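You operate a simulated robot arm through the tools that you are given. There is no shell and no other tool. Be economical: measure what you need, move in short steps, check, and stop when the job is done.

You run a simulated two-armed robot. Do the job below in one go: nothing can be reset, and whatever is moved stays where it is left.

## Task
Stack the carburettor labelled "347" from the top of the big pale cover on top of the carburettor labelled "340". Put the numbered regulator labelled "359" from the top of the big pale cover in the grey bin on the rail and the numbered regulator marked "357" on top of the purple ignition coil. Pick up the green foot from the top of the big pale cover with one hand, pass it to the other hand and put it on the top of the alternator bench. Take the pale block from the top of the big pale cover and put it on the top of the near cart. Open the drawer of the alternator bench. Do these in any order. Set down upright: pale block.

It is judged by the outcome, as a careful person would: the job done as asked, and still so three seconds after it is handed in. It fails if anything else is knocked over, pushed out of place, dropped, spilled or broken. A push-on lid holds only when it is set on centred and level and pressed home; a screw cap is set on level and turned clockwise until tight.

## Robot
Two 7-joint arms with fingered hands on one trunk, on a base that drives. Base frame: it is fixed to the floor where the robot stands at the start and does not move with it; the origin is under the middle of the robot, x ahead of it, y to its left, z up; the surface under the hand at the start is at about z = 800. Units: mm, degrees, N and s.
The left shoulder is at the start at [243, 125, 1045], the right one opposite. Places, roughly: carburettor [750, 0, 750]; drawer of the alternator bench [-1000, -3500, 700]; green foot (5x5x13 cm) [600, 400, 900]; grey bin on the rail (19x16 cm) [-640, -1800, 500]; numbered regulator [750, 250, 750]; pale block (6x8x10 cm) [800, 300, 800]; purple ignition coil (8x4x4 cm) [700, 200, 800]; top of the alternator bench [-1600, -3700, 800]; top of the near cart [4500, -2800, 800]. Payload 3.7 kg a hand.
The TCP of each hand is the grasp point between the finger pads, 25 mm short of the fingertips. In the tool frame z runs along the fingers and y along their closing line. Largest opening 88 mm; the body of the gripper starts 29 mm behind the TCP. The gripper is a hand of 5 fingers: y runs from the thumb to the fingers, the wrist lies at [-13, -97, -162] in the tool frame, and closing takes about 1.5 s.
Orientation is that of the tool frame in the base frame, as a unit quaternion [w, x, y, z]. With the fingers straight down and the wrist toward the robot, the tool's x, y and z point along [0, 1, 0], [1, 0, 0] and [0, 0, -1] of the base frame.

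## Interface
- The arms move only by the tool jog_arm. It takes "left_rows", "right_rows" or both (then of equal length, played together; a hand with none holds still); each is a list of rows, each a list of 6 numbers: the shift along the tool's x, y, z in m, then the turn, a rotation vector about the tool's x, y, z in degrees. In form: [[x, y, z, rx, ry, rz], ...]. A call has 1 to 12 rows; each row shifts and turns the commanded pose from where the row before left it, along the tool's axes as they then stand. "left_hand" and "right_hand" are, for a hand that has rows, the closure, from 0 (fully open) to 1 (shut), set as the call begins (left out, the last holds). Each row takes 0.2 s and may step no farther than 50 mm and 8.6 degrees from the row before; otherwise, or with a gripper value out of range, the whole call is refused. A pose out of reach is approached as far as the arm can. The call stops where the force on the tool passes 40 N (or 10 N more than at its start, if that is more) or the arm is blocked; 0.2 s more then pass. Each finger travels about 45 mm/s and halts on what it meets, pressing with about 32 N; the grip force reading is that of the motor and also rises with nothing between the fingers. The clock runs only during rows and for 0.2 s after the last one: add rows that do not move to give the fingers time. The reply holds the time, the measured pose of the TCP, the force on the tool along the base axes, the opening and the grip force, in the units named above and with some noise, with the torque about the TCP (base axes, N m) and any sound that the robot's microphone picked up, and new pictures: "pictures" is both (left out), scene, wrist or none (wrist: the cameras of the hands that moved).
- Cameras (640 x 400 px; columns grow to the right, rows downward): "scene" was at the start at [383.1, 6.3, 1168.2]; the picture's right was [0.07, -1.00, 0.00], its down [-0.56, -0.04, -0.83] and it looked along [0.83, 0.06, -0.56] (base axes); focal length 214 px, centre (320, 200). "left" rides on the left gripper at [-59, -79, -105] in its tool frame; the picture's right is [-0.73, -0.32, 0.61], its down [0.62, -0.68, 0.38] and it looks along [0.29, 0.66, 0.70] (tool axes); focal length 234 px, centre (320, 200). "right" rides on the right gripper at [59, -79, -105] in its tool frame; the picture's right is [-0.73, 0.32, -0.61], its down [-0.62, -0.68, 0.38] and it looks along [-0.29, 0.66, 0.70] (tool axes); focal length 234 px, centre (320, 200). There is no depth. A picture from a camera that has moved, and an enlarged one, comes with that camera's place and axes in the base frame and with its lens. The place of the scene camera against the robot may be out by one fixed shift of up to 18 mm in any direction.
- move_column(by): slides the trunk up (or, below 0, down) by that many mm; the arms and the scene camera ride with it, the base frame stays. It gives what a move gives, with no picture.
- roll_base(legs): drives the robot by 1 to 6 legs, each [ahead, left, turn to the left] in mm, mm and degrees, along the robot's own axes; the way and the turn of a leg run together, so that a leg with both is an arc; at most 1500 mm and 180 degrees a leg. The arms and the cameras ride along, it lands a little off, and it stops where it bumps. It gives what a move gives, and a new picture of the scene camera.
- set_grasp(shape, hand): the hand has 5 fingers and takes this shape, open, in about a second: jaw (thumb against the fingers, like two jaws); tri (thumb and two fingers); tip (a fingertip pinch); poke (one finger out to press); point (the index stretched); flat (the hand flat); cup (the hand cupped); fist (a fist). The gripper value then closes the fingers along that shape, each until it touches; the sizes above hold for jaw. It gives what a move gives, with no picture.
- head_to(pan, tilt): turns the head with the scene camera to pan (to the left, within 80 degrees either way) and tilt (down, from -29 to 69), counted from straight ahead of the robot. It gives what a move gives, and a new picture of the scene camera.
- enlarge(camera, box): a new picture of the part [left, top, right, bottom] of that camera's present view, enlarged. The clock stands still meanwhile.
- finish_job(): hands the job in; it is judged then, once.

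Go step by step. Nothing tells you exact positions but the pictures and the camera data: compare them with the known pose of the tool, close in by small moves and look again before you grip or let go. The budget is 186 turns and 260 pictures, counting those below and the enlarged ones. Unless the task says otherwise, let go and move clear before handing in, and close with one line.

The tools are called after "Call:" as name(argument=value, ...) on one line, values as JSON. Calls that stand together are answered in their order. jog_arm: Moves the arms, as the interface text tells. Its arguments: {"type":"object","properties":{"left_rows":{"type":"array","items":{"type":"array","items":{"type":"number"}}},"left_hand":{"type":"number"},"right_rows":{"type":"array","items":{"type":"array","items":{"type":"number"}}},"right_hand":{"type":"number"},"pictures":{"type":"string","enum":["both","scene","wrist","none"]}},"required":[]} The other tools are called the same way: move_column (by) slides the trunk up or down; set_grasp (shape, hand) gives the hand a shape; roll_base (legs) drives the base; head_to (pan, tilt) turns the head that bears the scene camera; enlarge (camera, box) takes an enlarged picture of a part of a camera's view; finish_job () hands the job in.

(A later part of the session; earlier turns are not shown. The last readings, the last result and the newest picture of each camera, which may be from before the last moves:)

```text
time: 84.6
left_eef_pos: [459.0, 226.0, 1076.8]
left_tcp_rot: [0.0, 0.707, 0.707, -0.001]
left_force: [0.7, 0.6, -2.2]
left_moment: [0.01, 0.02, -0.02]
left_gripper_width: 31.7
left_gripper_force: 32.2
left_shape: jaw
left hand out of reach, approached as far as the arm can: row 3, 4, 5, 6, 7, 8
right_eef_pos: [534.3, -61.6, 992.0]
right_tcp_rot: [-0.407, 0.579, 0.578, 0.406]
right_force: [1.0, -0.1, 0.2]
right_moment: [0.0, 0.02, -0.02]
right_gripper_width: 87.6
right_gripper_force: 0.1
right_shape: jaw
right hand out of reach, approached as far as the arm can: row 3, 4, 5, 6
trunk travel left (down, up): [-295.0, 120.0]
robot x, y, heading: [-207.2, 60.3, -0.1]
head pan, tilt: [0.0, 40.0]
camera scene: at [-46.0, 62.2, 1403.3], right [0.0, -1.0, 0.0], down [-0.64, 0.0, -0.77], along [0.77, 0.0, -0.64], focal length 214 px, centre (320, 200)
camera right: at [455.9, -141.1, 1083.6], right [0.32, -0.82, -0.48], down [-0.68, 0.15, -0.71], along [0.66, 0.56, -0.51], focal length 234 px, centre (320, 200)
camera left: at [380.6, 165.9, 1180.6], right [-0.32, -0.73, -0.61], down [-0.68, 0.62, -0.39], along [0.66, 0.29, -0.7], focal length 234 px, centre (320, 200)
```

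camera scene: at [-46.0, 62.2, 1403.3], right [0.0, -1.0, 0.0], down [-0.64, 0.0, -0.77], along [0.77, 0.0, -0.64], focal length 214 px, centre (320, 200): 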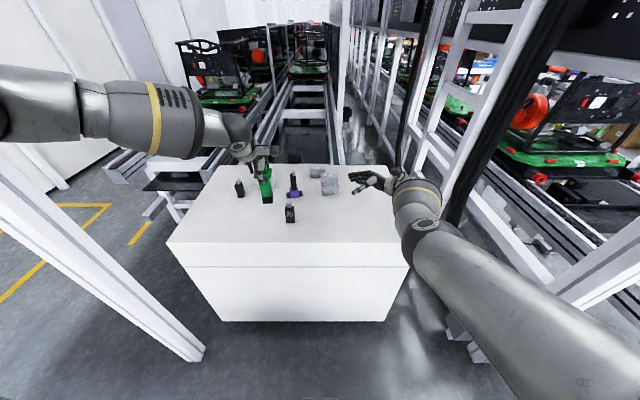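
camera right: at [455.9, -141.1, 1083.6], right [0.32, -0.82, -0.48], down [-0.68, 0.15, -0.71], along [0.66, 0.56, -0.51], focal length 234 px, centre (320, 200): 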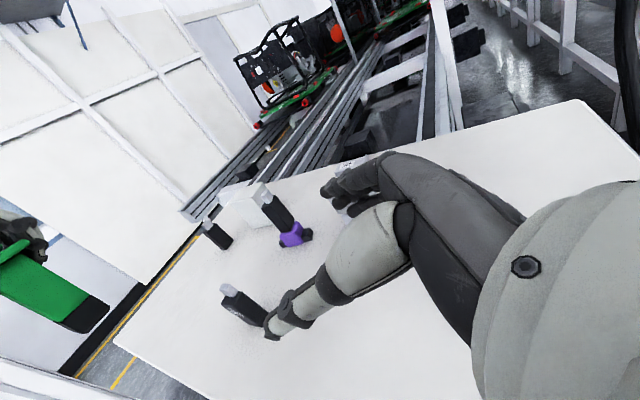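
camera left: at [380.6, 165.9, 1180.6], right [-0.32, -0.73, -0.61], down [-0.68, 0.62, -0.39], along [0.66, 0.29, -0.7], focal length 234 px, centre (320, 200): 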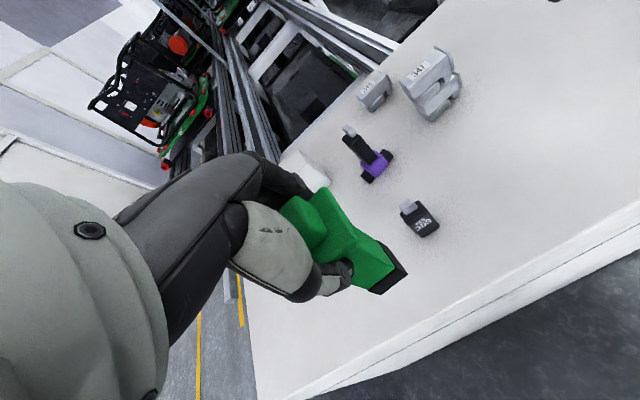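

Call:
jog_arm(left_rows=[[0.01, -0.01, -0.03, 0, 0, 0], [0.01, -0.01, -0.03, 0, 0, 0], [0, 0, 0, 0, 0, 0]], right_rows=[[0.03, 0, -0.02, 0, 0, 0], [0.03, 0, -0.03, 0, 0, 0], [0.03, 0, -0.03, 0, 0, 0]], pictures="none")

Call:
move_column(by=-150)

Call:
jog_arm(left_rows=[[-0.02, 0, 0, 0, 0, 0], [-0.02, 0, 0, 0, 0, 0], [-0.02, 0, 0, 0, 0, 0], [-0.02, 0, 0, 0, 0, 0], [-0.02, 0, 0, 0, 0, 0], [-0.02, 0, 0, 0, 0, 0], [-0.02, 0, 0, 0, 0, 0]], pictures="scene")

```text
time: 85.4
left_eef_pos: [439.0, 245.8, 1136.5]
left_tcp_rot: [0.0, 0.707, 0.707, -0.001]
left_force: [0.4, -0.3, -2.2]
left_moment: [-0.01, 0.01, 0.01]
left_gripper_width: 31.8
left_gripper_force: 32.0
left_shape: jaw
right_eef_pos: [534.8, -110.4, 1105.9]
right_tcp_rot: [-0.408, 0.578, 0.579, 0.405]
right_force: [0.8, 0.6, 0.9]
right_moment: [-0.03, 0.01, -0.01]
right_gripper_width: 87.5
right_gripper_force: 0.0
right_shape: jaw
trunk travel left (down, up): [-295.0, 120.0]
robot x, y, heading: [-211.3, 63.2, 0.1]
head pan, tilt: [0.0, 40.0]
```

```text
time: 87.2
left_eef_pos: [436.8, 244.7, 987.6]
left_tcp_rot: [0.002, 0.708, 0.707, 0.001]
left_force: [-0.6, 0.0, -2.0]
left_moment: [0.04, 0.0, -0.03]
left_gripper_width: 31.5
left_gripper_force: 31.8
left_shape: jaw
right_eef_pos: [533.3, -105.1, 956.7]
right_tcp_rot: [-0.407, 0.577, 0.579, 0.407]
right_force: [-0.3, -0.1, 0.4]
right_moment: [-0.01, -0.01, -0.01]
right_gripper_width: 87.8
right_gripper_force: 0.1
right_shape: jaw
trunk travel left (down, up): [-145.0, 270.0]
robot x, y, heading: [-208.2, 61.1, -0.1]
head pan, tilt: [0.0, 40.0]
```

```text
time: 88.8
left_eef_pos: [439.7, 107.0, 986.0]
left_tcp_rot: [0.0, 0.706, 0.708, -0.001]
left_force: [0.2, 0.4, -2.4]
left_moment: [-0.01, 0.01, 0.01]
left_gripper_width: 31.5
left_gripper_force: 31.5
left_shape: jaw
right_eef_pos: [536.2, -107.4, 953.6]
right_tcp_rot: [-0.408, 0.579, 0.578, 0.405]
right_force: [0.3, -0.1, -0.2]
right_moment: [0.0, 0.03, 0.02]
right_gripper_width: 87.8
right_gripper_force: 0.1
right_shape: jaw
trunk travel left (down, up): [-145.0, 270.0]
robot x, y, heading: [-209.6, 62.4, -0.3]
head pan, tilt: [0.0, 40.0]
camera scene: at [99.7, 61.6, 1241.9], right [0.0, -1.0, 0.0], down [-0.64, 0.0, -0.77], along [0.77, 0.0, -0.64], focal length 214 px, centre (320, 200)
```

scene: 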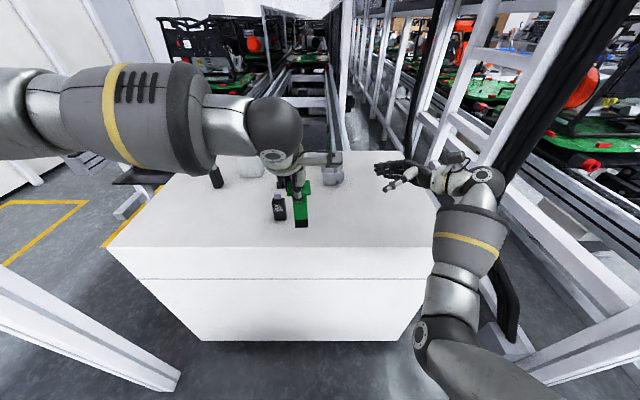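

No limit now at this height. Continue moving the foot toward the right hand.

Call:
jog_arm(left_rows=[[-0.02, 0.01, 0, 0, 0, 0], [-0.02, 0.01, 0, 0, 0, 0], [-0.02, 0.01, 0, 0, 0, 0], [-0.02, 0.01, 0, 0, 0, 0]], right_rows=[[0, -0.01, 0, 0, 0, 0], [0, -0.01, 0, 0, 0, 0], [0, -0.01, 0, 0, 0, 0], [0, -0.01, 0, 0, 0, 0]], pictures="wrist")

```text
time: 89.8
left_eef_pos: [444.1, 106.3, 986.4]
left_tcp_rot: [0.001, 0.707, 0.707, 0.0]
left_force: [0.8, 0.5, -2.7]
left_moment: [-0.01, 0.01, -0.02]
left_gripper_width: 31.7
left_gripper_force: 32.2
left_shape: jaw
left hand out of reach, approached as far as the arm can: row 1, 2, 3, 4
right_eef_pos: [496.0, -106.7, 954.7]
right_tcp_rot: [-0.407, 0.579, 0.578, 0.406]
right_force: [1.0, -0.6, -0.3]
right_moment: [0.02, 0.0, -0.03]
right_gripper_width: 87.4
right_gripper_force: 0.1
right_shape: jaw
trunk travel left (down, up): [-145.0, 270.0]
robot x, y, heading: [-210.5, 61.7, -0.2]
head pan, tilt: [0.0, 40.0]
camera right: at [416.1, -186.1, 1046.4], right [0.32, -0.82, -0.48], down [-0.68, 0.15, -0.72], along [0.66, 0.56, -0.51], focal length 234 px, centre (320, 200)
camera left: at [367.3, 46.6, 1091.0], right [-0.32, -0.73, -0.61], down [-0.68, 0.62, -0.38], along [0.66, 0.29, -0.7], focal length 234 px, centre (320, 200)
```

right: 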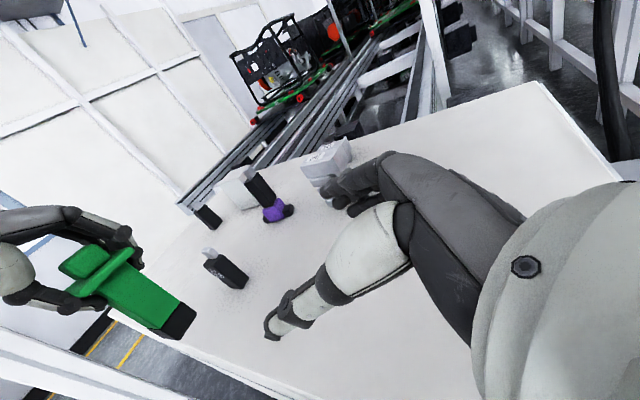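
left: 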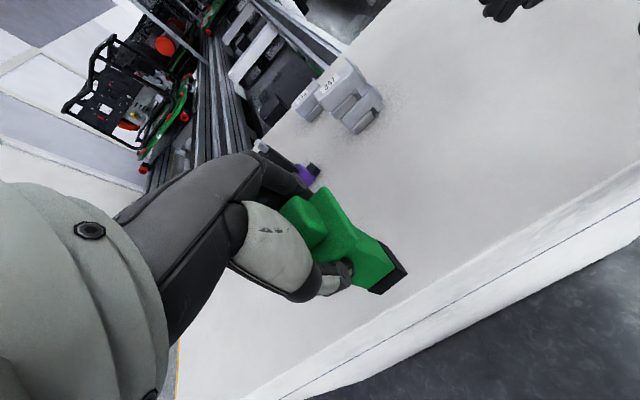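

Call:
jog_arm(right_rows=[[0.0026, -0.013, 0.033, 0, 0, 0], [0.0026, -0.013, 0.033, 0, 0, 0], [0.0026, -0.013, 0.033, 0, 0, 0], [0.0026, -0.013, 0.033, 0, 0, 0]], pictures="wrist")

```text
time: 90.8
left_eef_pos: [445.1, 106.4, 986.3]
left_tcp_rot: [0.001, 0.708, 0.707, -0.001]
left_force: [-0.2, 0.1, -1.7]
left_moment: [0.01, 0.01, -0.01]
left_gripper_width: 31.5
left_gripper_force: 31.3
left_shape: jaw
right_eef_pos: [442.0, 21.9, 921.4]
right_tcp_rot: [-0.407, 0.578, 0.578, 0.406]
right_force: [0.4, -1.0, -0.3]
right_moment: [0.0, -0.02, -0.02]
right_gripper_width: 87.6
right_gripper_force: 0.1
right_shape: jaw
trunk travel left (down, up): [-145.0, 270.0]
robot x, y, heading: [-211.3, 60.7, 0.1]
head pan, tilt: [0.0, 40.0]
camera right: at [363.5, -57.2, 1011.6], right [0.32, -0.82, -0.48], down [-0.68, 0.15, -0.71], along [0.66, 0.56, -0.51], focal length 234 px, centre (320, 200)
```

right: 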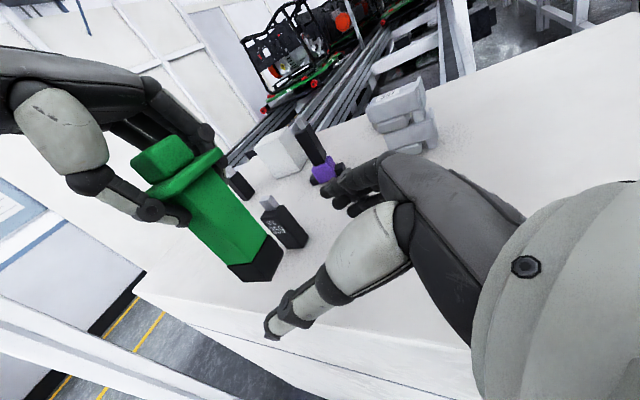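

The right hand now reaches. Advance it around the foot's column.

Call:
jog_arm(right_rows=[[0.0095, 0.001, 0.0263, 0, 0, 0], [0.0095, 0.001, 0.0263, 0, 0, 0], [0.005, 0, 0.0145, 0, 0, 0]], pictures="both")

Call:
enlarge(camera="right", box=[160, 120, 400, 340])

```text
time: 91.6
left_eef_pos: [445.7, 105.3, 986.3]
left_tcp_rot: [0.001, 0.707, 0.707, 0.0]
left_force: [-0.7, -0.4, -2.4]
left_moment: [-0.03, -0.03, -0.03]
left_gripper_width: 31.4
left_gripper_force: 32.0
left_shape: jaw
right_eef_pos: [444.3, 92.7, 920.2]
right_tcp_rot: [-0.407, 0.579, 0.578, 0.406]
right_force: [0.3, -0.1, 0.0]
right_moment: [-0.05, 0.0, -0.02]
right_gripper_width: 87.8
right_gripper_force: 0.0
right_shape: jaw
trunk travel left (down, up): [-145.0, 270.0]
robot x, y, heading: [-209.0, 61.9, 0.1]
head pan, tilt: [0.0, 40.0]
camera scene: at [98.4, 61.6, 1242.5], right [0.0, -1.0, 0.0], down [-0.64, 0.0, -0.77], along [0.77, 0.0, -0.64], focal length 214 px, centre (320, 200)
camera right: at [366.1, 13.6, 1011.6], right [0.32, -0.82, -0.48], down [-0.68, 0.15, -0.72], along [0.66, 0.56, -0.51], focal length 234 px, centre (320, 200)
```

scene: 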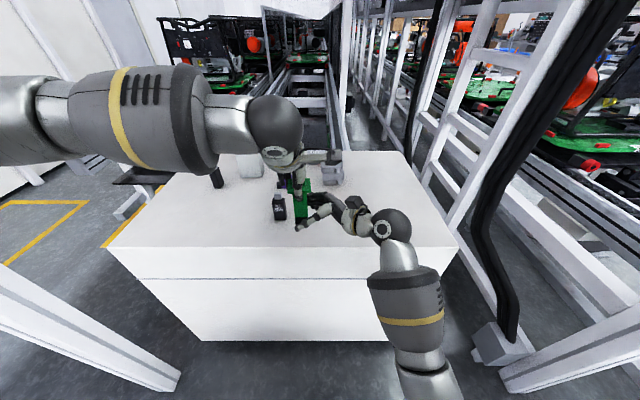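
right: 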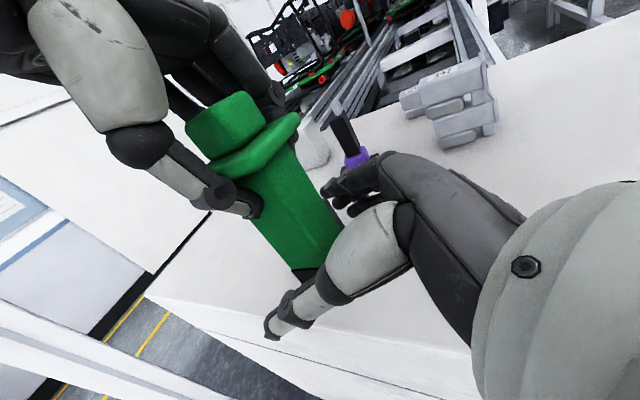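

```text
1.82 times, centred on (280, 230) of right
camera zoom: at [366.1, 13.6, 1011.6], right [0.32, -0.82, -0.48], down [-0.68, 0.15, -0.72], along [0.66, 0.56, -0.51], focal length 426 px, centre (393, 146)
```

zoom: 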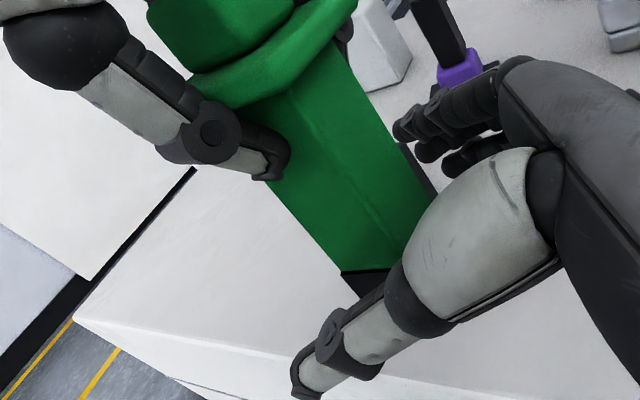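

Call:
jog_arm(right_rows=[[0.0081, 0.001, 0.0077, 0, 0, 0], [0, 0, 0, 0, 0, 0]], pictures="none")

Call:
jog_arm(right_rows=[[0, 0, 0, 0, 0, 0], [0, 0, 0, 0, 0, 0], [0, 0, 0, 0, 0, 0], [0, 0, 0, 0, 0, 0], [0, 0, 0, 0, 0, 0], [0, 0, 0, 0, 0, 0], [0, 0, 0, 0, 0, 0]], right_hand=1, pictures="wrist")

```text
time: 92.2
left_eef_pos: [445.5, 105.3, 987.1]
left_tcp_rot: [0.001, 0.707, 0.707, -0.001]
left_force: [0.3, 0.1, -1.9]
left_moment: [-0.01, -0.03, 0.0]
left_gripper_width: 31.7
left_gripper_force: 32.4
left_shape: jaw
right_eef_pos: [445.3, 102.7, 925.3]
right_tcp_rot: [-0.408, 0.578, 0.579, 0.406]
right_force: [-0.1, 0.0, 0.2]
right_moment: [-0.02, 0.0, 0.02]
right_gripper_width: 87.7
right_gripper_force: 0.1
right_shape: jaw
trunk travel left (down, up): [-145.0, 270.0]
robot x, y, heading: [-209.9, 62.3, 0.1]
head pan, tilt: [0.0, 40.0]
```

```text
time: 93.8
left_eef_pos: [446.0, 105.0, 986.3]
left_tcp_rot: [0.001, 0.708, 0.706, -0.001]
left_force: [2.6, -3.3, -1.3]
left_moment: [-0.05, 0.11, -0.02]
left_gripper_width: 31.6
left_gripper_force: 31.8
left_shape: jaw
right_eef_pos: [445.5, 101.5, 926.3]
right_tcp_rot: [-0.408, 0.579, 0.578, 0.405]
right_force: [-1.7, 2.5, 0.3]
right_moment: [-0.12, -0.19, -0.01]
right_gripper_width: 24.1
right_gripper_force: 31.5
right_shape: jaw
trunk travel left (down, up): [-145.0, 270.0]
robot x, y, heading: [-212.4, 63.8, -0.2]
head pan, tilt: [0.0, 40.0]
camera right: at [366.7, 23.3, 1016.4], right [0.32, -0.82, -0.48], down [-0.68, 0.15, -0.71], along [0.65, 0.56, -0.51], focal length 234 px, centre (320, 200)
```

right: 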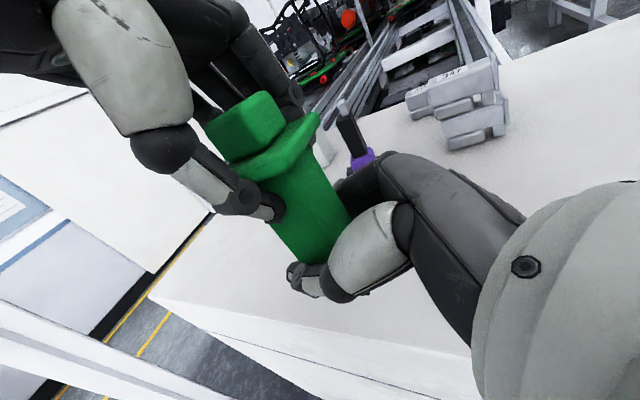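

Both hands hold the foot. Release with the left and rise.

Call:
jog_arm(left_rows=[[0, 0, 0, 0, 0, 0], [0, 0, 0, 0, 0, 0], [0, 0, 0, 0, 0, 0], [0, 0, 0, 0, 0, 0], [0, 0, 0, 0, 0, 0], [0, 0, 0, 0, 0, 0], [0, 0, 0, 0, 0, 0]], left_hand=0, pictures="wrist")

Call:
jog_arm(left_rows=[[0.0, 0, -0.02, 0, 0, 0], [0.0, 0, -0.03, 0, 0, 0], [0.0, 0, -0.03, 0, 0, 0], [0.03, 0, -0.01, 0, 0, 0], [0.04, 0, -0.0, 0, 0, 0], [0.04, 0, -0.0, 0, 0, 0], [0.04, 0, -0.0, 0, 0, 0]], pictures="both")

```text
time: 95.4
left_eef_pos: [446.1, 105.7, 985.4]
left_tcp_rot: [0.0, 0.707, 0.707, -0.001]
left_force: [1.1, -0.4, 0.0]
left_moment: [0.03, 0.03, 0.0]
left_gripper_width: 87.9
left_gripper_force: 0.0
left_shape: jaw
right_eef_pos: [445.8, 101.9, 925.8]
right_tcp_rot: [-0.407, 0.578, 0.579, 0.406]
right_force: [0.2, -0.3, 0.5]
right_moment: [0.0, -0.04, -0.02]
right_gripper_width: 25.0
right_gripper_force: 32.0
right_shape: jaw
trunk travel left (down, up): [-145.0, 270.0]
robot x, y, heading: [-211.3, 63.2, -0.0]
head pan, tilt: [0.0, 40.0]
camera left: at [367.3, 46.6, 1091.0], right [-0.32, -0.73, -0.61], down [-0.68, 0.62, -0.38], along [0.66, 0.29, -0.7], focal length 234 px, centre (320, 200)
```

left: 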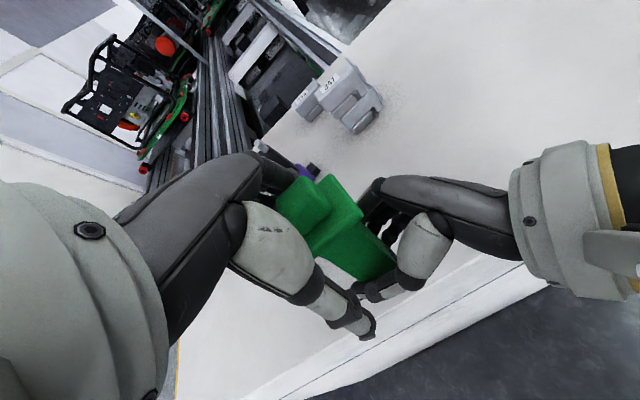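

```text
time: 97.0
left_eef_pos: [445.2, 260.5, 1077.7]
left_tcp_rot: [0.002, 0.707, 0.707, -0.001]
left_force: [0.1, 0.4, -0.2]
left_moment: [0.03, 0.01, 0.02]
left_gripper_width: 87.6
left_gripper_force: 0.1
left_shape: jaw
left hand out of reach, approached as far as the arm can: row 3
right_eef_pos: [446.8, 102.4, 925.5]
right_tcp_rot: [-0.407, 0.578, 0.579, 0.406]
right_force: [0.6, -0.2, -0.1]
right_moment: [0.02, 0.02, -0.01]
right_gripper_width: 24.8
right_gripper_force: 32.3
right_shape: jaw
trunk travel left (down, up): [-145.0, 270.0]
robot x, y, heading: [-211.0, 63.0, -0.1]
head pan, tilt: [0.0, 40.0]
camera scene: at [98.0, 62.1, 1242.6], right [0.0, -1.0, 0.0], down [-0.64, 0.0, -0.77], along [0.77, 0.0, -0.64], focal length 214 px, centre (320, 200)
camera left: at [366.9, 201.1, 1181.2], right [-0.32, -0.73, -0.61], down [-0.68, 0.62, -0.38], along [0.66, 0.29, -0.7], focal length 234 px, centre (320, 200)
```

scene: 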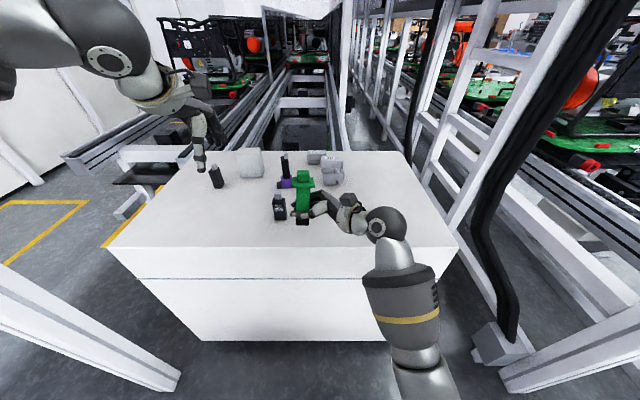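
left: 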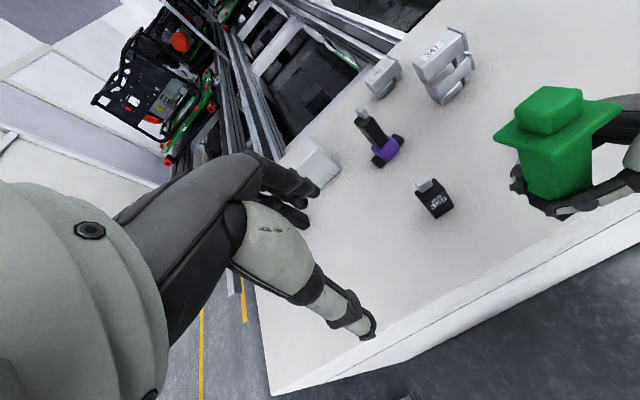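

Handover done. Move the right hand with the foot aside and bring the left over regulator 359.

Call:
jog_arm(right_rows=[[-0.0068, 0, -0.0383, 0, 0, 0], [-0.0068, 0, -0.0383, 0, 0, 0], [-0.0068, 0, -0.0383, 0, 0, 0], [-0.0068, 0, -0.0383, 0, 0, 0], [-0.0068, 0, -0.0383, 0, 0, 0], [-0.0068, 0, -0.0383, 0, 0, 0]], left_rows=[[0, 0.0, 0, 0, 0, 0], [0, 0, 0, 0, 0, 0], [-0.02, 0.027, 0.02, 0, 0, 0], [-0.02, 0.027, 0.02, 0, 0, 0], [-0.021, 0.027, 0.03, 0, 0, 0], [-0.021, 0.025, 0.03, 0, 0, 0]], pictures="wrist")

Call:
enlarge(camera="left", box=[340, 220, 460, 310])

```text
time: 98.4
left_eef_pos: [552.6, 177.4, 973.3]
left_tcp_rot: [-0.001, 0.707, 0.707, -0.001]
left_force: [0.2, 0.5, -0.2]
left_moment: [0.02, -0.04, 0.01]
left_gripper_width: 87.9
left_gripper_force: 0.0
left_shape: jaw
right_eef_pos: [445.5, -128.4, 963.6]
right_tcp_rot: [-0.408, 0.578, 0.578, 0.406]
right_force: [-0.3, 0.1, -3.2]
right_moment: [-0.03, 0.01, 0.01]
right_gripper_width: 24.8
right_gripper_force: 31.5
right_shape: jaw
trunk travel left (down, up): [-145.0, 270.0]
robot x, y, heading: [-210.5, 60.5, -0.0]
head pan, tilt: [0.0, 40.0]
camera right: at [367.8, -207.7, 1054.4], right [0.32, -0.82, -0.48], down [-0.69, 0.15, -0.71], along [0.65, 0.56, -0.51], focal length 234 px, centre (320, 200)
camera left: at [475.2, 117.4, 1077.8], right [-0.32, -0.73, -0.61], down [-0.68, 0.62, -0.38], along [0.66, 0.29, -0.7], focal length 234 px, centre (320, 200)
```

right: 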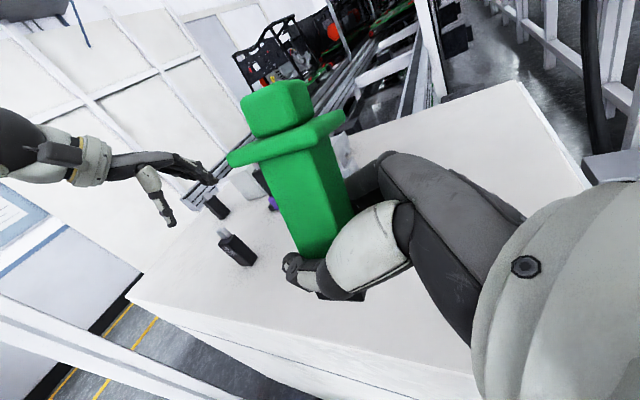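
left: 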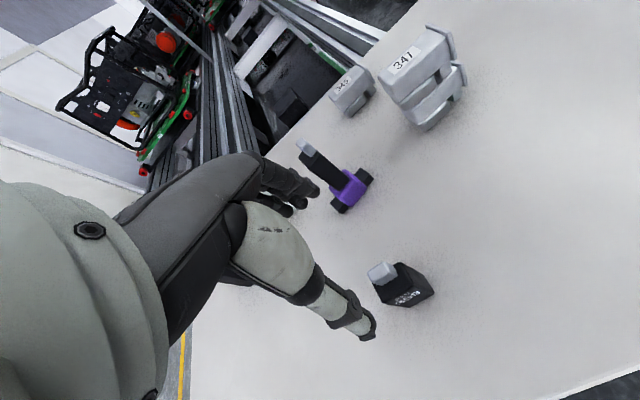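

```text
4.44 times, centred on (400, 265) of left
camera zoom: at [475.2, 117.4, 1077.8], right [-0.32, -0.73, -0.61], down [-0.68, 0.62, -0.38], along [0.66, 0.29, -0.7], focal length 1041 px, centre (-36, -89)
```

zoom: 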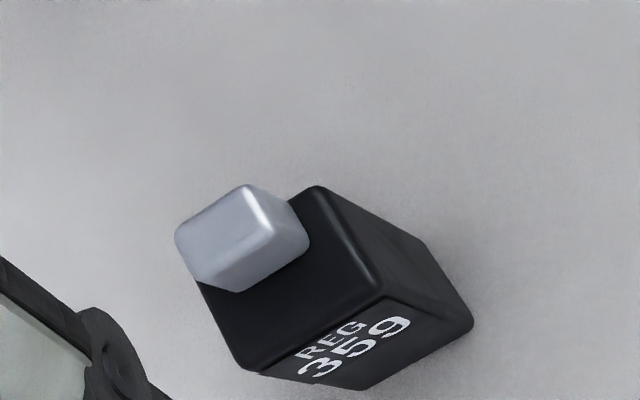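

359 is centred near (542,175). Lower and grip it. (The foot has tilted ~20° in the right grip; I'll compensate when placing.)

Call:
jog_arm(left_rows=[[-0.002, -0.01, 0.036, 0, 0, 0], [0, 0, 0.04, 0, 0, 0], [0, 0, 0.04, 0, 0, 0], [0, 0, 0, 0, 0, 0]], pictures="wrist")

```text
time: 99.4
left_eef_pos: [537.9, 175.3, 861.1]
left_tcp_rot: [0.001, 0.707, 0.707, 0.0]
left_force: [-0.2, -0.3, 0.4]
left_moment: [-0.03, -0.05, -0.04]
left_gripper_width: 87.8
left_gripper_force: 0.0
left_shape: jaw
right_eef_pos: [443.5, -127.2, 965.8]
right_tcp_rot: [-0.408, 0.579, 0.578, 0.406]
right_force: [0.4, -0.5, -1.7]
right_moment: [-0.02, 0.01, 0.0]
right_gripper_width: 24.7
right_gripper_force: 32.3
right_shape: jaw
trunk travel left (down, up): [-145.0, 270.0]
robot x, y, heading: [-210.8, 64.6, 0.1]
head pan, tilt: [0.0, 40.0]
camera left: at [459.9, 115.7, 965.4], right [-0.32, -0.73, -0.61], down [-0.68, 0.62, -0.39], along [0.66, 0.29, -0.7], focal length 234 px, centre (320, 200)
```

left: 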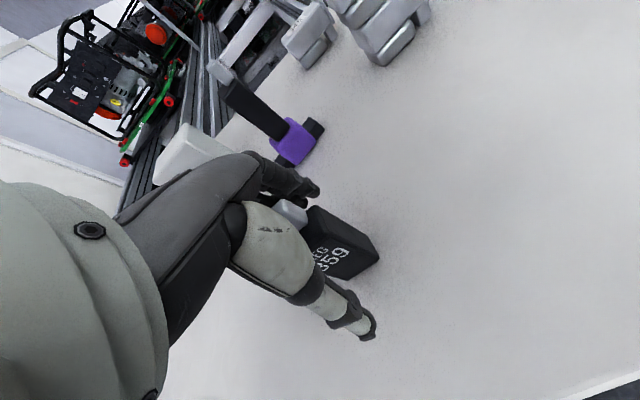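

Call:
jog_arm(left_rows=[[0, 0.004, 0.002, 0, 0, 0], [0, 0, 0, 0, 0, 0]], pictures="none")

Call:
jog_arm(left_rows=[[0, 0, 0, 0, 0, 0], [0, 0, 0, 0, 0, 0], [0, 0, 0, 0, 0, 0], [0, 0, 0, 0, 0, 0], [0, 0, 0, 0, 0, 0], [0, 0, 0, 0, 0, 0], [0, 0, 0, 0, 0, 0], [0, 0, 0, 0, 0, 0]], left_hand=1, pictures="none")

Call:
jog_arm(left_rows=[[0, 0, -0.03, 0, 0, 0], [0, -0.01, -0.04, 0, 0, 0], [0, -0.02, -0.03, 0, 0, 0], [0, -0.03, -0.02, 0, 0, 0], [0.01, -0.03, -0.01, 0, 0, 0], [0.01, -0.03, 0, 0, 0, 0]], pictures="both")

```text
time: 100.0
left_eef_pos: [542.3, 173.3, 858.3]
left_tcp_rot: [0.0, 0.708, 0.707, -0.001]
left_force: [-0.4, 0.1, 0.5]
left_moment: [0.02, 0.0, -0.02]
left_gripper_width: 87.7
left_gripper_force: 0.0
left_shape: jaw
right_eef_pos: [445.6, -127.5, 964.5]
right_tcp_rot: [-0.407, 0.579, 0.578, 0.406]
right_force: [-0.2, -1.1, -2.3]
right_moment: [0.02, 0.03, -0.04]
right_gripper_width: 24.4
right_gripper_force: 32.1
right_shape: jaw
trunk travel left (down, up): [-145.0, 270.0]
robot x, y, heading: [-214.0, 60.7, 0.2]
head pan, tilt: [0.0, 40.0]
```

```text
time: 101.8
left_eef_pos: [542.9, 175.7, 858.4]
left_tcp_rot: [0.0, 0.707, 0.707, -0.001]
left_force: [0.2, 0.1, 0.1]
left_moment: [0.01, 0.02, 0.03]
left_gripper_width: 18.3
left_gripper_force: 31.9
left_shape: jaw
right_eef_pos: [444.9, -128.4, 966.0]
right_tcp_rot: [-0.408, 0.579, 0.579, 0.405]
right_force: [0.1, 0.9, -2.3]
right_moment: [0.04, 0.04, 0.03]
right_gripper_width: 24.6
right_gripper_force: 31.5
right_shape: jaw
trunk travel left (down, up): [-145.0, 270.0]
robot x, y, heading: [-212.3, 61.1, -0.1]
head pan, tilt: [0.0, 40.0]
```

```text
time: 103.2
left_eef_pos: [422.6, 194.7, 990.2]
left_tcp_rot: [0.001, 0.707, 0.707, -0.001]
left_force: [-0.1, -0.7, -2.0]
left_moment: [0.0, 0.0, -0.01]
left_gripper_width: 18.4
left_gripper_force: 31.7
left_shape: jaw
right_eef_pos: [445.2, -127.5, 965.6]
right_tcp_rot: [-0.408, 0.578, 0.579, 0.406]
right_force: [-0.2, -0.2, -2.3]
right_moment: [-0.01, 0.0, 0.0]
right_gripper_width: 24.8
right_gripper_force: 32.3
right_shape: jaw
trunk travel left (down, up): [-145.0, 270.0]
robot x, y, heading: [-212.9, 60.1, 0.1]
head pan, tilt: [0.0, 40.0]
camera scene: at [97.9, 61.7, 1242.6], right [0.0, -1.0, 0.0], down [-0.64, 0.0, -0.77], along [0.77, 0.0, -0.64], focal length 214 px, centre (320, 200)
camera left: at [344.2, 135.0, 1094.1], right [-0.32, -0.73, -0.61], down [-0.68, 0.62, -0.39], along [0.66, 0.29, -0.7], focal length 234 px, centre (320, 200)
```

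scene: 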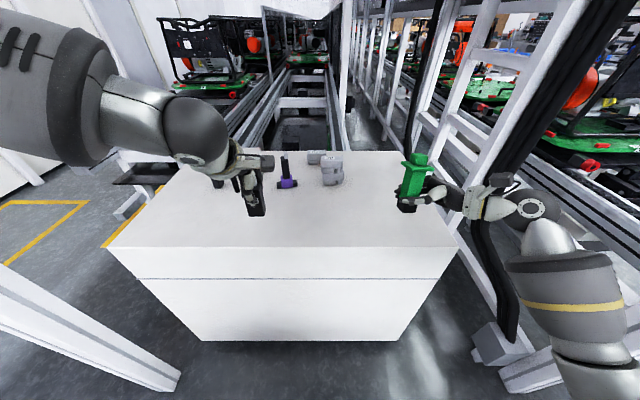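
left: 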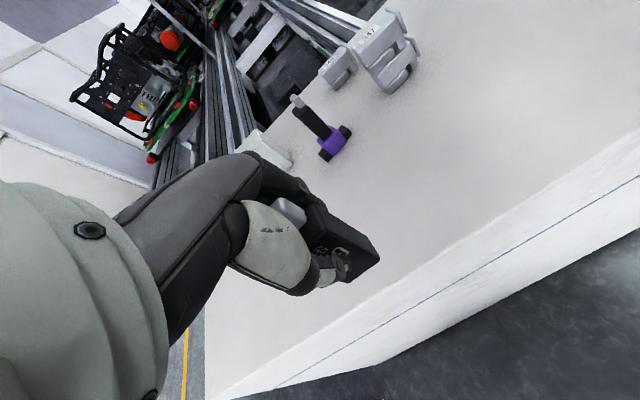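

Call:
enlarge(camera="scene", box=[370, 130, 470, 230])

Call:
enlarge(camera="right", box=[200, 60, 420, 320])

```text
4.00 times, centred on (420, 180) of scene
camera zoom: at [97.9, 61.7, 1242.6], right [0.0, -1.0, 0.0], down [-0.64, 0.0, -0.77], along [0.77, 0.0, -0.64], focal length 858 px, centre (-80, 280)
```

zoom: 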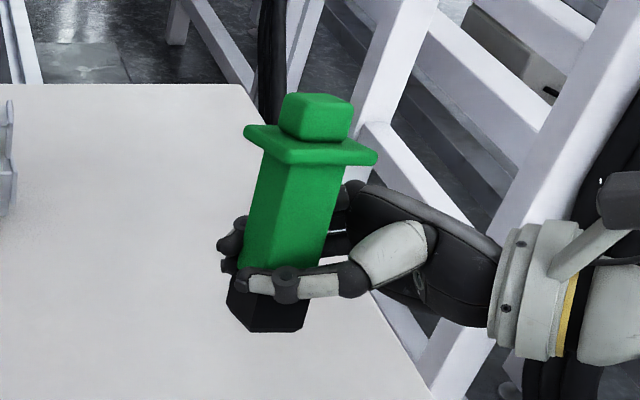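

```text
1.54 times, centred on (310, 190) of right
camera zoom: at [366.2, -206.8, 1056.3], right [0.32, -0.82, -0.48], down [-0.68, 0.15, -0.72], along [0.66, 0.56, -0.51], focal length 360 px, centre (335, 215)
```

zoom: 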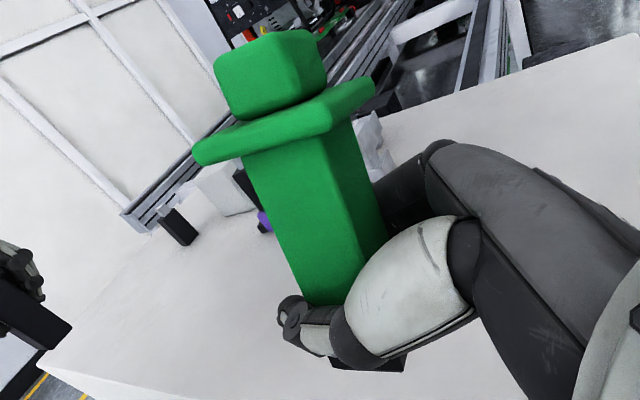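

Foot leans only ~7°. Now explore the way: look to the right and behind before driving.

Call:
head_to(pan=-80, tilt=30)

Call:
move_column(by=100)

Call:
roll_base(legs=[[-400, 0, 0]])

```text
time: 104.7
left_eef_pos: [422.5, 194.0, 988.9]
left_tcp_rot: [0.001, 0.707, 0.707, -0.002]
left_force: [-0.1, 0.4, -0.9]
left_moment: [0.0, -0.01, 0.02]
left_gripper_width: 18.3
left_gripper_force: 31.5
left_shape: jaw
right_eef_pos: [444.7, -128.1, 964.5]
right_tcp_rot: [-0.408, 0.578, 0.579, 0.405]
right_force: [-0.6, 0.3, -2.9]
right_moment: [0.0, -0.01, -0.01]
right_gripper_width: 24.5
right_gripper_force: 32.5
right_shape: jaw
trunk travel left (down, up): [-145.0, 270.0]
robot x, y, heading: [-209.2, 60.2, 0.3]
head pan, tilt: [-80.0, 30.0]
camera scene: at [29.3, -27.6, 1257.8], right [-0.98, -0.17, 0.0], down [-0.09, 0.49, -0.87], along [0.15, -0.85, -0.5], focal length 214 px, centre (320, 200)
```

scene: 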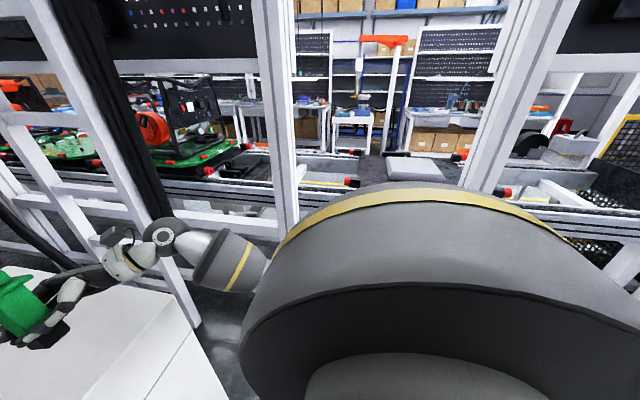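

```text
time: 106.0
left_eef_pos: [426.2, 195.1, 1085.2]
left_tcp_rot: [-0.001, 0.707, 0.707, -0.001]
left_force: [1.1, 0.2, -2.7]
left_moment: [-0.02, -0.01, -0.01]
left_gripper_width: 18.2
left_gripper_force: 31.6
left_shape: jaw
right_eef_pos: [448.4, -127.2, 1062.0]
right_tcp_rot: [-0.408, 0.579, 0.578, 0.405]
right_force: [0.0, -0.3, -1.7]
right_moment: [0.02, 0.01, 0.01]
right_gripper_width: 24.8
right_gripper_force: 32.0
right_shape: jaw
trunk travel left (down, up): [-245.0, 170.0]
robot x, y, heading: [-208.5, 64.0, -0.1]
head pan, tilt: [-80.0, 30.0]
```

```text
time: 108.6
left_eef_pos: [15.4, 194.2, 1088.8]
left_tcp_rot: [0.0, 0.708, 0.706, 0.0]
left_force: [-0.5, 0.0, -0.5]
left_moment: [-0.01, 0.03, 0.0]
left_gripper_width: 18.1
left_gripper_force: 32.4
left_shape: jaw
right_eef_pos: [35.5, -129.8, 1064.3]
right_tcp_rot: [-0.407, 0.579, 0.578, 0.406]
right_force: [-0.7, 0.2, -2.2]
right_moment: [-0.02, 0.01, -0.02]
right_gripper_width: 24.5
right_gripper_force: 32.5
right_shape: jaw
trunk travel left (down, up): [-245.0, 170.0]
robot x, y, heading: [-618.0, 65.7, -0.3]
head pan, tilt: [-80.0, 30.0]
camera scene: at [-485.6, -27.3, 1367.2], right [-0.99, -0.17, 0.0], down [-0.09, 0.49, -0.87], along [0.15, -0.85, -0.5], focal length 214 px, centre (320, 200)
```

scene: 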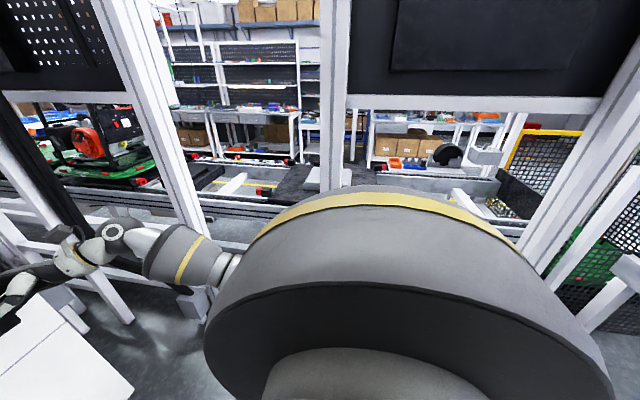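

Call:
head_to(pan=0, tilt=30)

Call:
roll_base(legs=[[-150, 0, -90]])

```text
time: 110.1
left_eef_pos: [16.2, 193.2, 1089.0]
left_tcp_rot: [0.001, 0.708, 0.706, 0.0]
left_force: [-0.1, -0.9, -2.2]
left_moment: [0.01, -0.01, -0.02]
left_gripper_width: 18.2
left_gripper_force: 31.9
left_shape: jaw
right_eef_pos: [36.8, -129.7, 1064.9]
right_tcp_rot: [-0.407, 0.58, 0.577, 0.406]
right_force: [0.4, 0.3, -2.9]
right_moment: [0.02, 0.0, 0.0]
right_gripper_width: 24.3
right_gripper_force: 32.2
right_shape: jaw
trunk travel left (down, up): [-245.0, 170.0]
robot x, y, heading: [-616.8, 64.3, -0.1]
head pan, tilt: [0.0, 30.0]
camera scene: at [-410.1, 61.5, 1367.1], right [0.0, -1.0, 0.0], down [-0.5, 0.0, -0.87], along [0.87, 0.0, -0.5], focal length 214 px, centre (320, 200)
```

scene: 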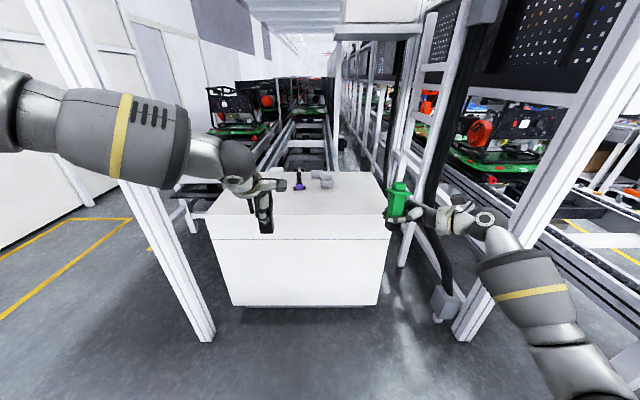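

```text
time: 114.3
left_eef_pos: [-585.8, -477.4, 1088.0]
left_tcp_rot: [-0.001, 1.0, -0.003, -0.001]
left_force: [-0.2, 0.8, -1.8]
left_moment: [0.0, 0.01, 0.03]
left_gripper_width: 18.2
left_gripper_force: 32.1
left_shape: jaw
right_eef_pos: [-909.0, -496.2, 1063.5]
right_tcp_rot: [0.001, 0.818, -0.003, 0.575]
right_force: [0.3, -0.1, -2.5]
right_moment: [0.02, -0.03, -0.01]
right_gripper_width: 24.2
right_gripper_force: 31.7
right_shape: jaw
trunk travel left (down, up): [-245.0, 170.0]
robot x, y, heading: [-715.6, 158.7, -90.4]
head pan, tilt: [0.0, 30.0]
camera scene: at [-704.4, -38.0, 1367.2], right [-1.0, 0.01, 0.0], down [0.0, 0.5, -0.87], along [-0.01, -0.87, -0.5], focal length 214 px, centre (320, 200)
```

scene: 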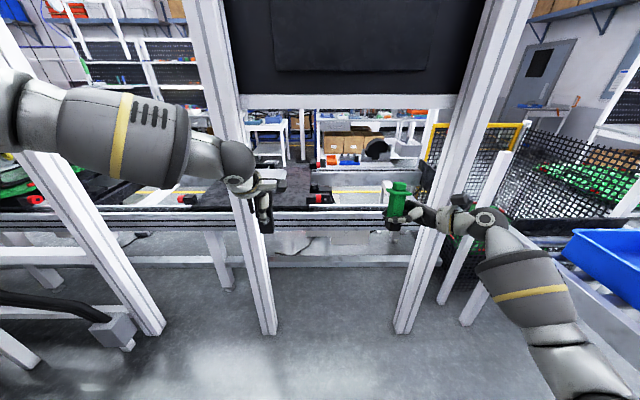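

Call:
enlarge(camera="scene", box=[220, 130, 460, 280])

Call:
head_to(pan=-55, tilt=25)

Call:
head_to(pan=60, tilt=25)

```text
2.67 times, centred on (340, 205) of scene
camera zoom: at [-704.4, -38.0, 1367.2], right [-1.0, 0.01, 0.0], down [0.0, 0.5, -0.87], along [-0.01, -0.87, -0.5], focal length 572 px, centre (267, 187)
```

zoom: 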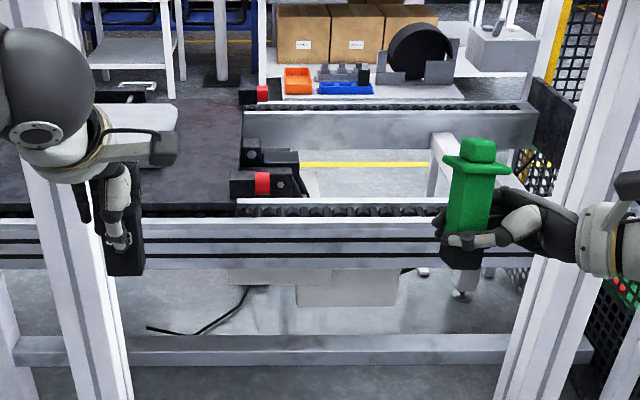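

```text
time: 115.6
left_eef_pos: [-584.7, -476.5, 1086.9]
left_tcp_rot: [0.0, 1.0, -0.002, 0.0]
left_force: [0.0, 0.5, -1.5]
left_moment: [0.01, -0.01, 0.01]
left_gripper_width: 18.1
left_gripper_force: 31.9
left_shape: jaw
right_eef_pos: [-908.5, -495.8, 1062.8]
right_tcp_rot: [0.0, 0.818, -0.003, 0.575]
right_force: [1.3, 0.7, -2.4]
right_moment: [0.03, 0.02, 0.0]
right_gripper_width: 24.4
right_gripper_force: 31.6
right_shape: jaw
trunk travel left (down, up): [-245.0, 170.0]
robot x, y, heading: [-714.6, 162.3, -90.4]
head pan, tilt: [-55.0, 25.0]
camera scene: at [-779.5, -0.1, 1375.1], right [-0.57, 0.82, 0.0], down [0.35, 0.24, -0.91], along [-0.75, -0.52, -0.42], focal length 214 px, centre (320, 200)
```

scene: 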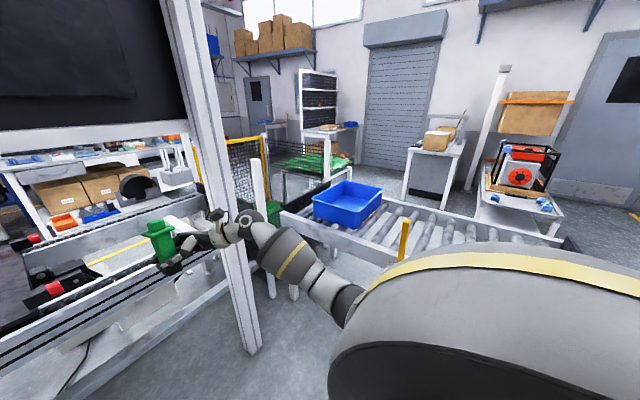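

```text
time: 117.5
left_eef_pos: [-585.8, -476.5, 1087.0]
left_tcp_rot: [0.001, 1.0, -0.002, -0.001]
left_force: [-0.5, -0.2, -1.4]
left_moment: [-0.02, 0.0, -0.02]
left_gripper_width: 18.2
left_gripper_force: 31.8
left_shape: jaw
right_eef_pos: [-909.3, -497.1, 1063.4]
right_tcp_rot: [0.0, 0.818, -0.003, 0.575]
right_force: [-0.1, 0.5, -2.3]
right_moment: [0.03, -0.02, 0.03]
right_gripper_width: 24.3
right_gripper_force: 32.5
right_shape: jaw
trunk travel left (down, up): [-245.0, 170.0]
robot x, y, heading: [-715.5, 156.9, -90.3]
head pan, tilt: [60.0, 25.0]
camera scene: at [-624.2, 5.8, 1375.1], right [-0.51, -0.86, 0.0], down [-0.36, 0.21, -0.91], along [0.78, -0.46, -0.42], focal length 214 px, centre (320, 200)
```

scene: 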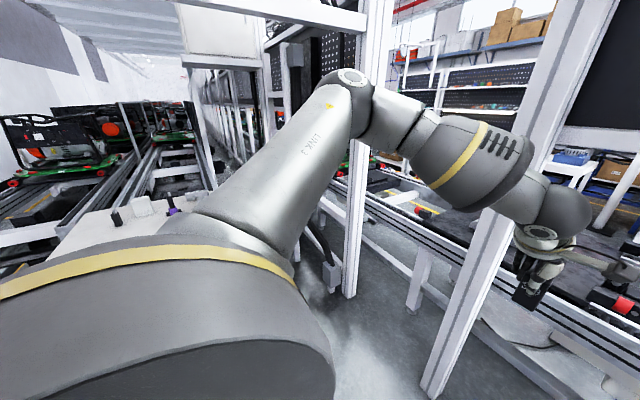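

I need to find the grey bin; raise the left hand out of the line of sight and look again.

Call:
jog_arm(left_rows=[[0.02, 0, -0.03, 0, 0, 0], [0.02, 0, -0.03, 0, 0, 0], [0.02, 0, -0.03, 0, 0, 0], [0.02, 0, -0.03, 0, 0, 0]], pictures="none")

Call:
head_to(pan=5, tilt=30)

Call:
enlarge(camera="scene", box=[220, 120, 460, 270])

```text
time: 118.5
left_eef_pos: [-504.4, -476.0, 1207.1]
left_tcp_rot: [-0.001, 1.0, -0.003, -0.001]
left_force: [-0.1, -0.7, -1.9]
left_moment: [0.02, -0.02, 0.03]
left_gripper_width: 18.1
left_gripper_force: 31.6
left_shape: jaw
right_eef_pos: [-906.7, -495.5, 1064.5]
right_tcp_rot: [0.0, 0.818, -0.003, 0.575]
right_force: [0.0, 0.3, -2.9]
right_moment: [0.02, -0.02, 0.02]
right_gripper_width: 24.3
right_gripper_force: 31.9
right_shape: jaw
trunk travel left (down, up): [-245.0, 170.0]
robot x, y, heading: [-717.2, 161.8, -90.3]
head pan, tilt: [60.0, 25.0]
```

```text
time: 119.7
left_eef_pos: [-503.6, -475.6, 1206.8]
left_tcp_rot: [0.0, 1.0, -0.003, -0.001]
left_force: [-0.5, -0.6, -1.3]
left_moment: [-0.02, 0.0, 0.01]
left_gripper_width: 18.1
left_gripper_force: 32.9
left_shape: jaw
right_eef_pos: [-908.8, -496.1, 1063.7]
right_tcp_rot: [0.0, 0.818, -0.003, 0.575]
right_force: [0.4, -0.6, -1.5]
right_moment: [0.0, -0.02, 0.02]
right_gripper_width: 24.3
right_gripper_force: 31.9
right_shape: jaw
trunk travel left (down, up): [-245.0, 170.0]
robot x, y, heading: [-716.6, 161.1, -90.4]
head pan, tilt: [5.0, 30.0]
camera scene: at [-696.3, -37.7, 1367.2], right [-1.0, -0.08, 0.0], down [-0.04, 0.5, -0.87], along [0.07, -0.86, -0.5], focal length 214 px, centre (320, 200)
```

scene: 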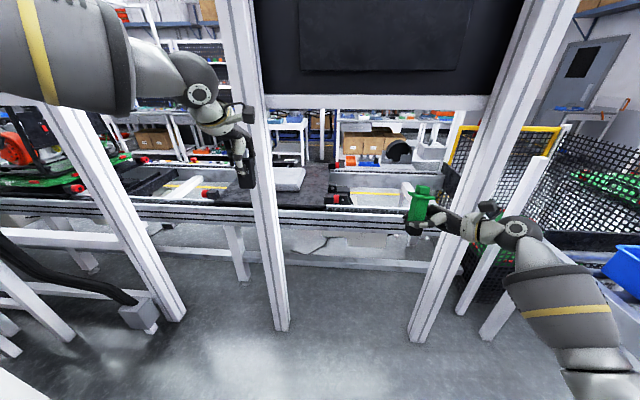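

```text
2.67 times, centred on (340, 195) of scene
camera zoom: at [-696.3, -37.7, 1367.2], right [-1.0, -0.08, 0.0], down [-0.04, 0.5, -0.87], along [0.07, -0.86, -0.5], focal length 572 px, centre (267, 213)
```

zoom: 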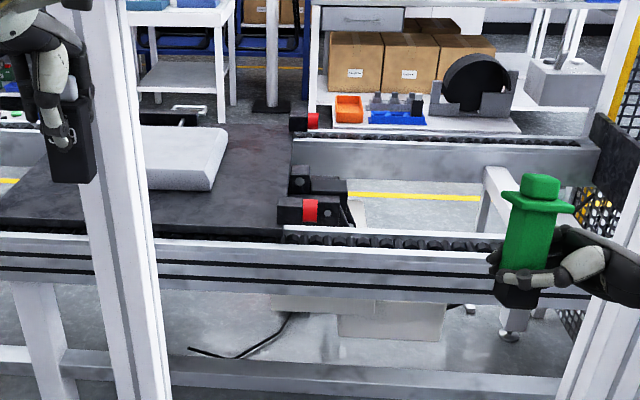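

Call:
roll_base(legs=[[0, -90, 0], [330, 0, 0]])

Call:
enlarge(camera="scene", box=[200, 120, 440, 270])

```text
time: 123.0
left_eef_pos: [-600.5, -806.7, 1207.2]
left_tcp_rot: [0.0, 1.0, -0.005, -0.001]
left_force: [0.6, -1.1, -0.8]
left_moment: [0.02, 0.01, 0.0]
left_gripper_width: 18.2
left_gripper_force: 32.0
left_shape: jaw
right_eef_pos: [-1005.8, -824.2, 1062.9]
right_tcp_rot: [0.001, 0.818, -0.005, 0.575]
right_force: [-0.2, 0.3, -2.9]
right_moment: [0.0, -0.01, 0.03]
right_gripper_width: 24.5
right_gripper_force: 31.8
right_shape: jaw
trunk travel left (down, up): [-245.0, 170.0]
robot x, y, heading: [-812.8, -166.5, -90.3]
head pan, tilt: [5.0, 30.0]
camera scene: at [-791.7, -367.0, 1367.1], right [-1.0, -0.08, 0.0], down [-0.04, 0.5, -0.87], along [0.07, -0.86, -0.5], focal length 214 px, centre (320, 200)
```

scene: 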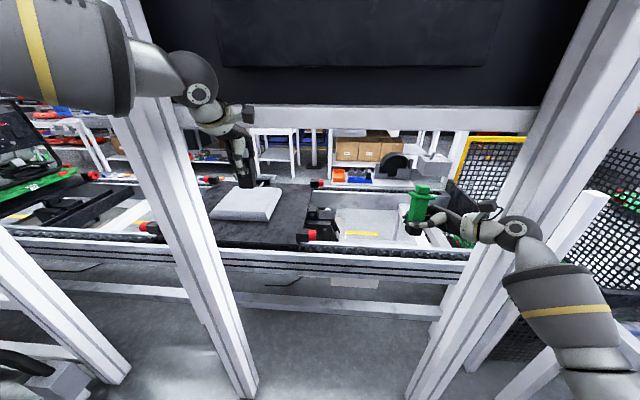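

```text
2.67 times, centred on (320, 195) of scene
camera zoom: at [-791.7, -367.0, 1367.1], right [-1.0, -0.08, 0.0], down [-0.04, 0.5, -0.87], along [0.07, -0.86, -0.5], focal length 572 px, centre (320, 213)
```

zoom: 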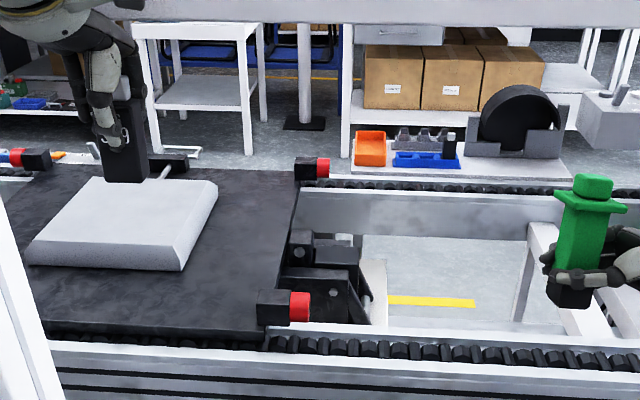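

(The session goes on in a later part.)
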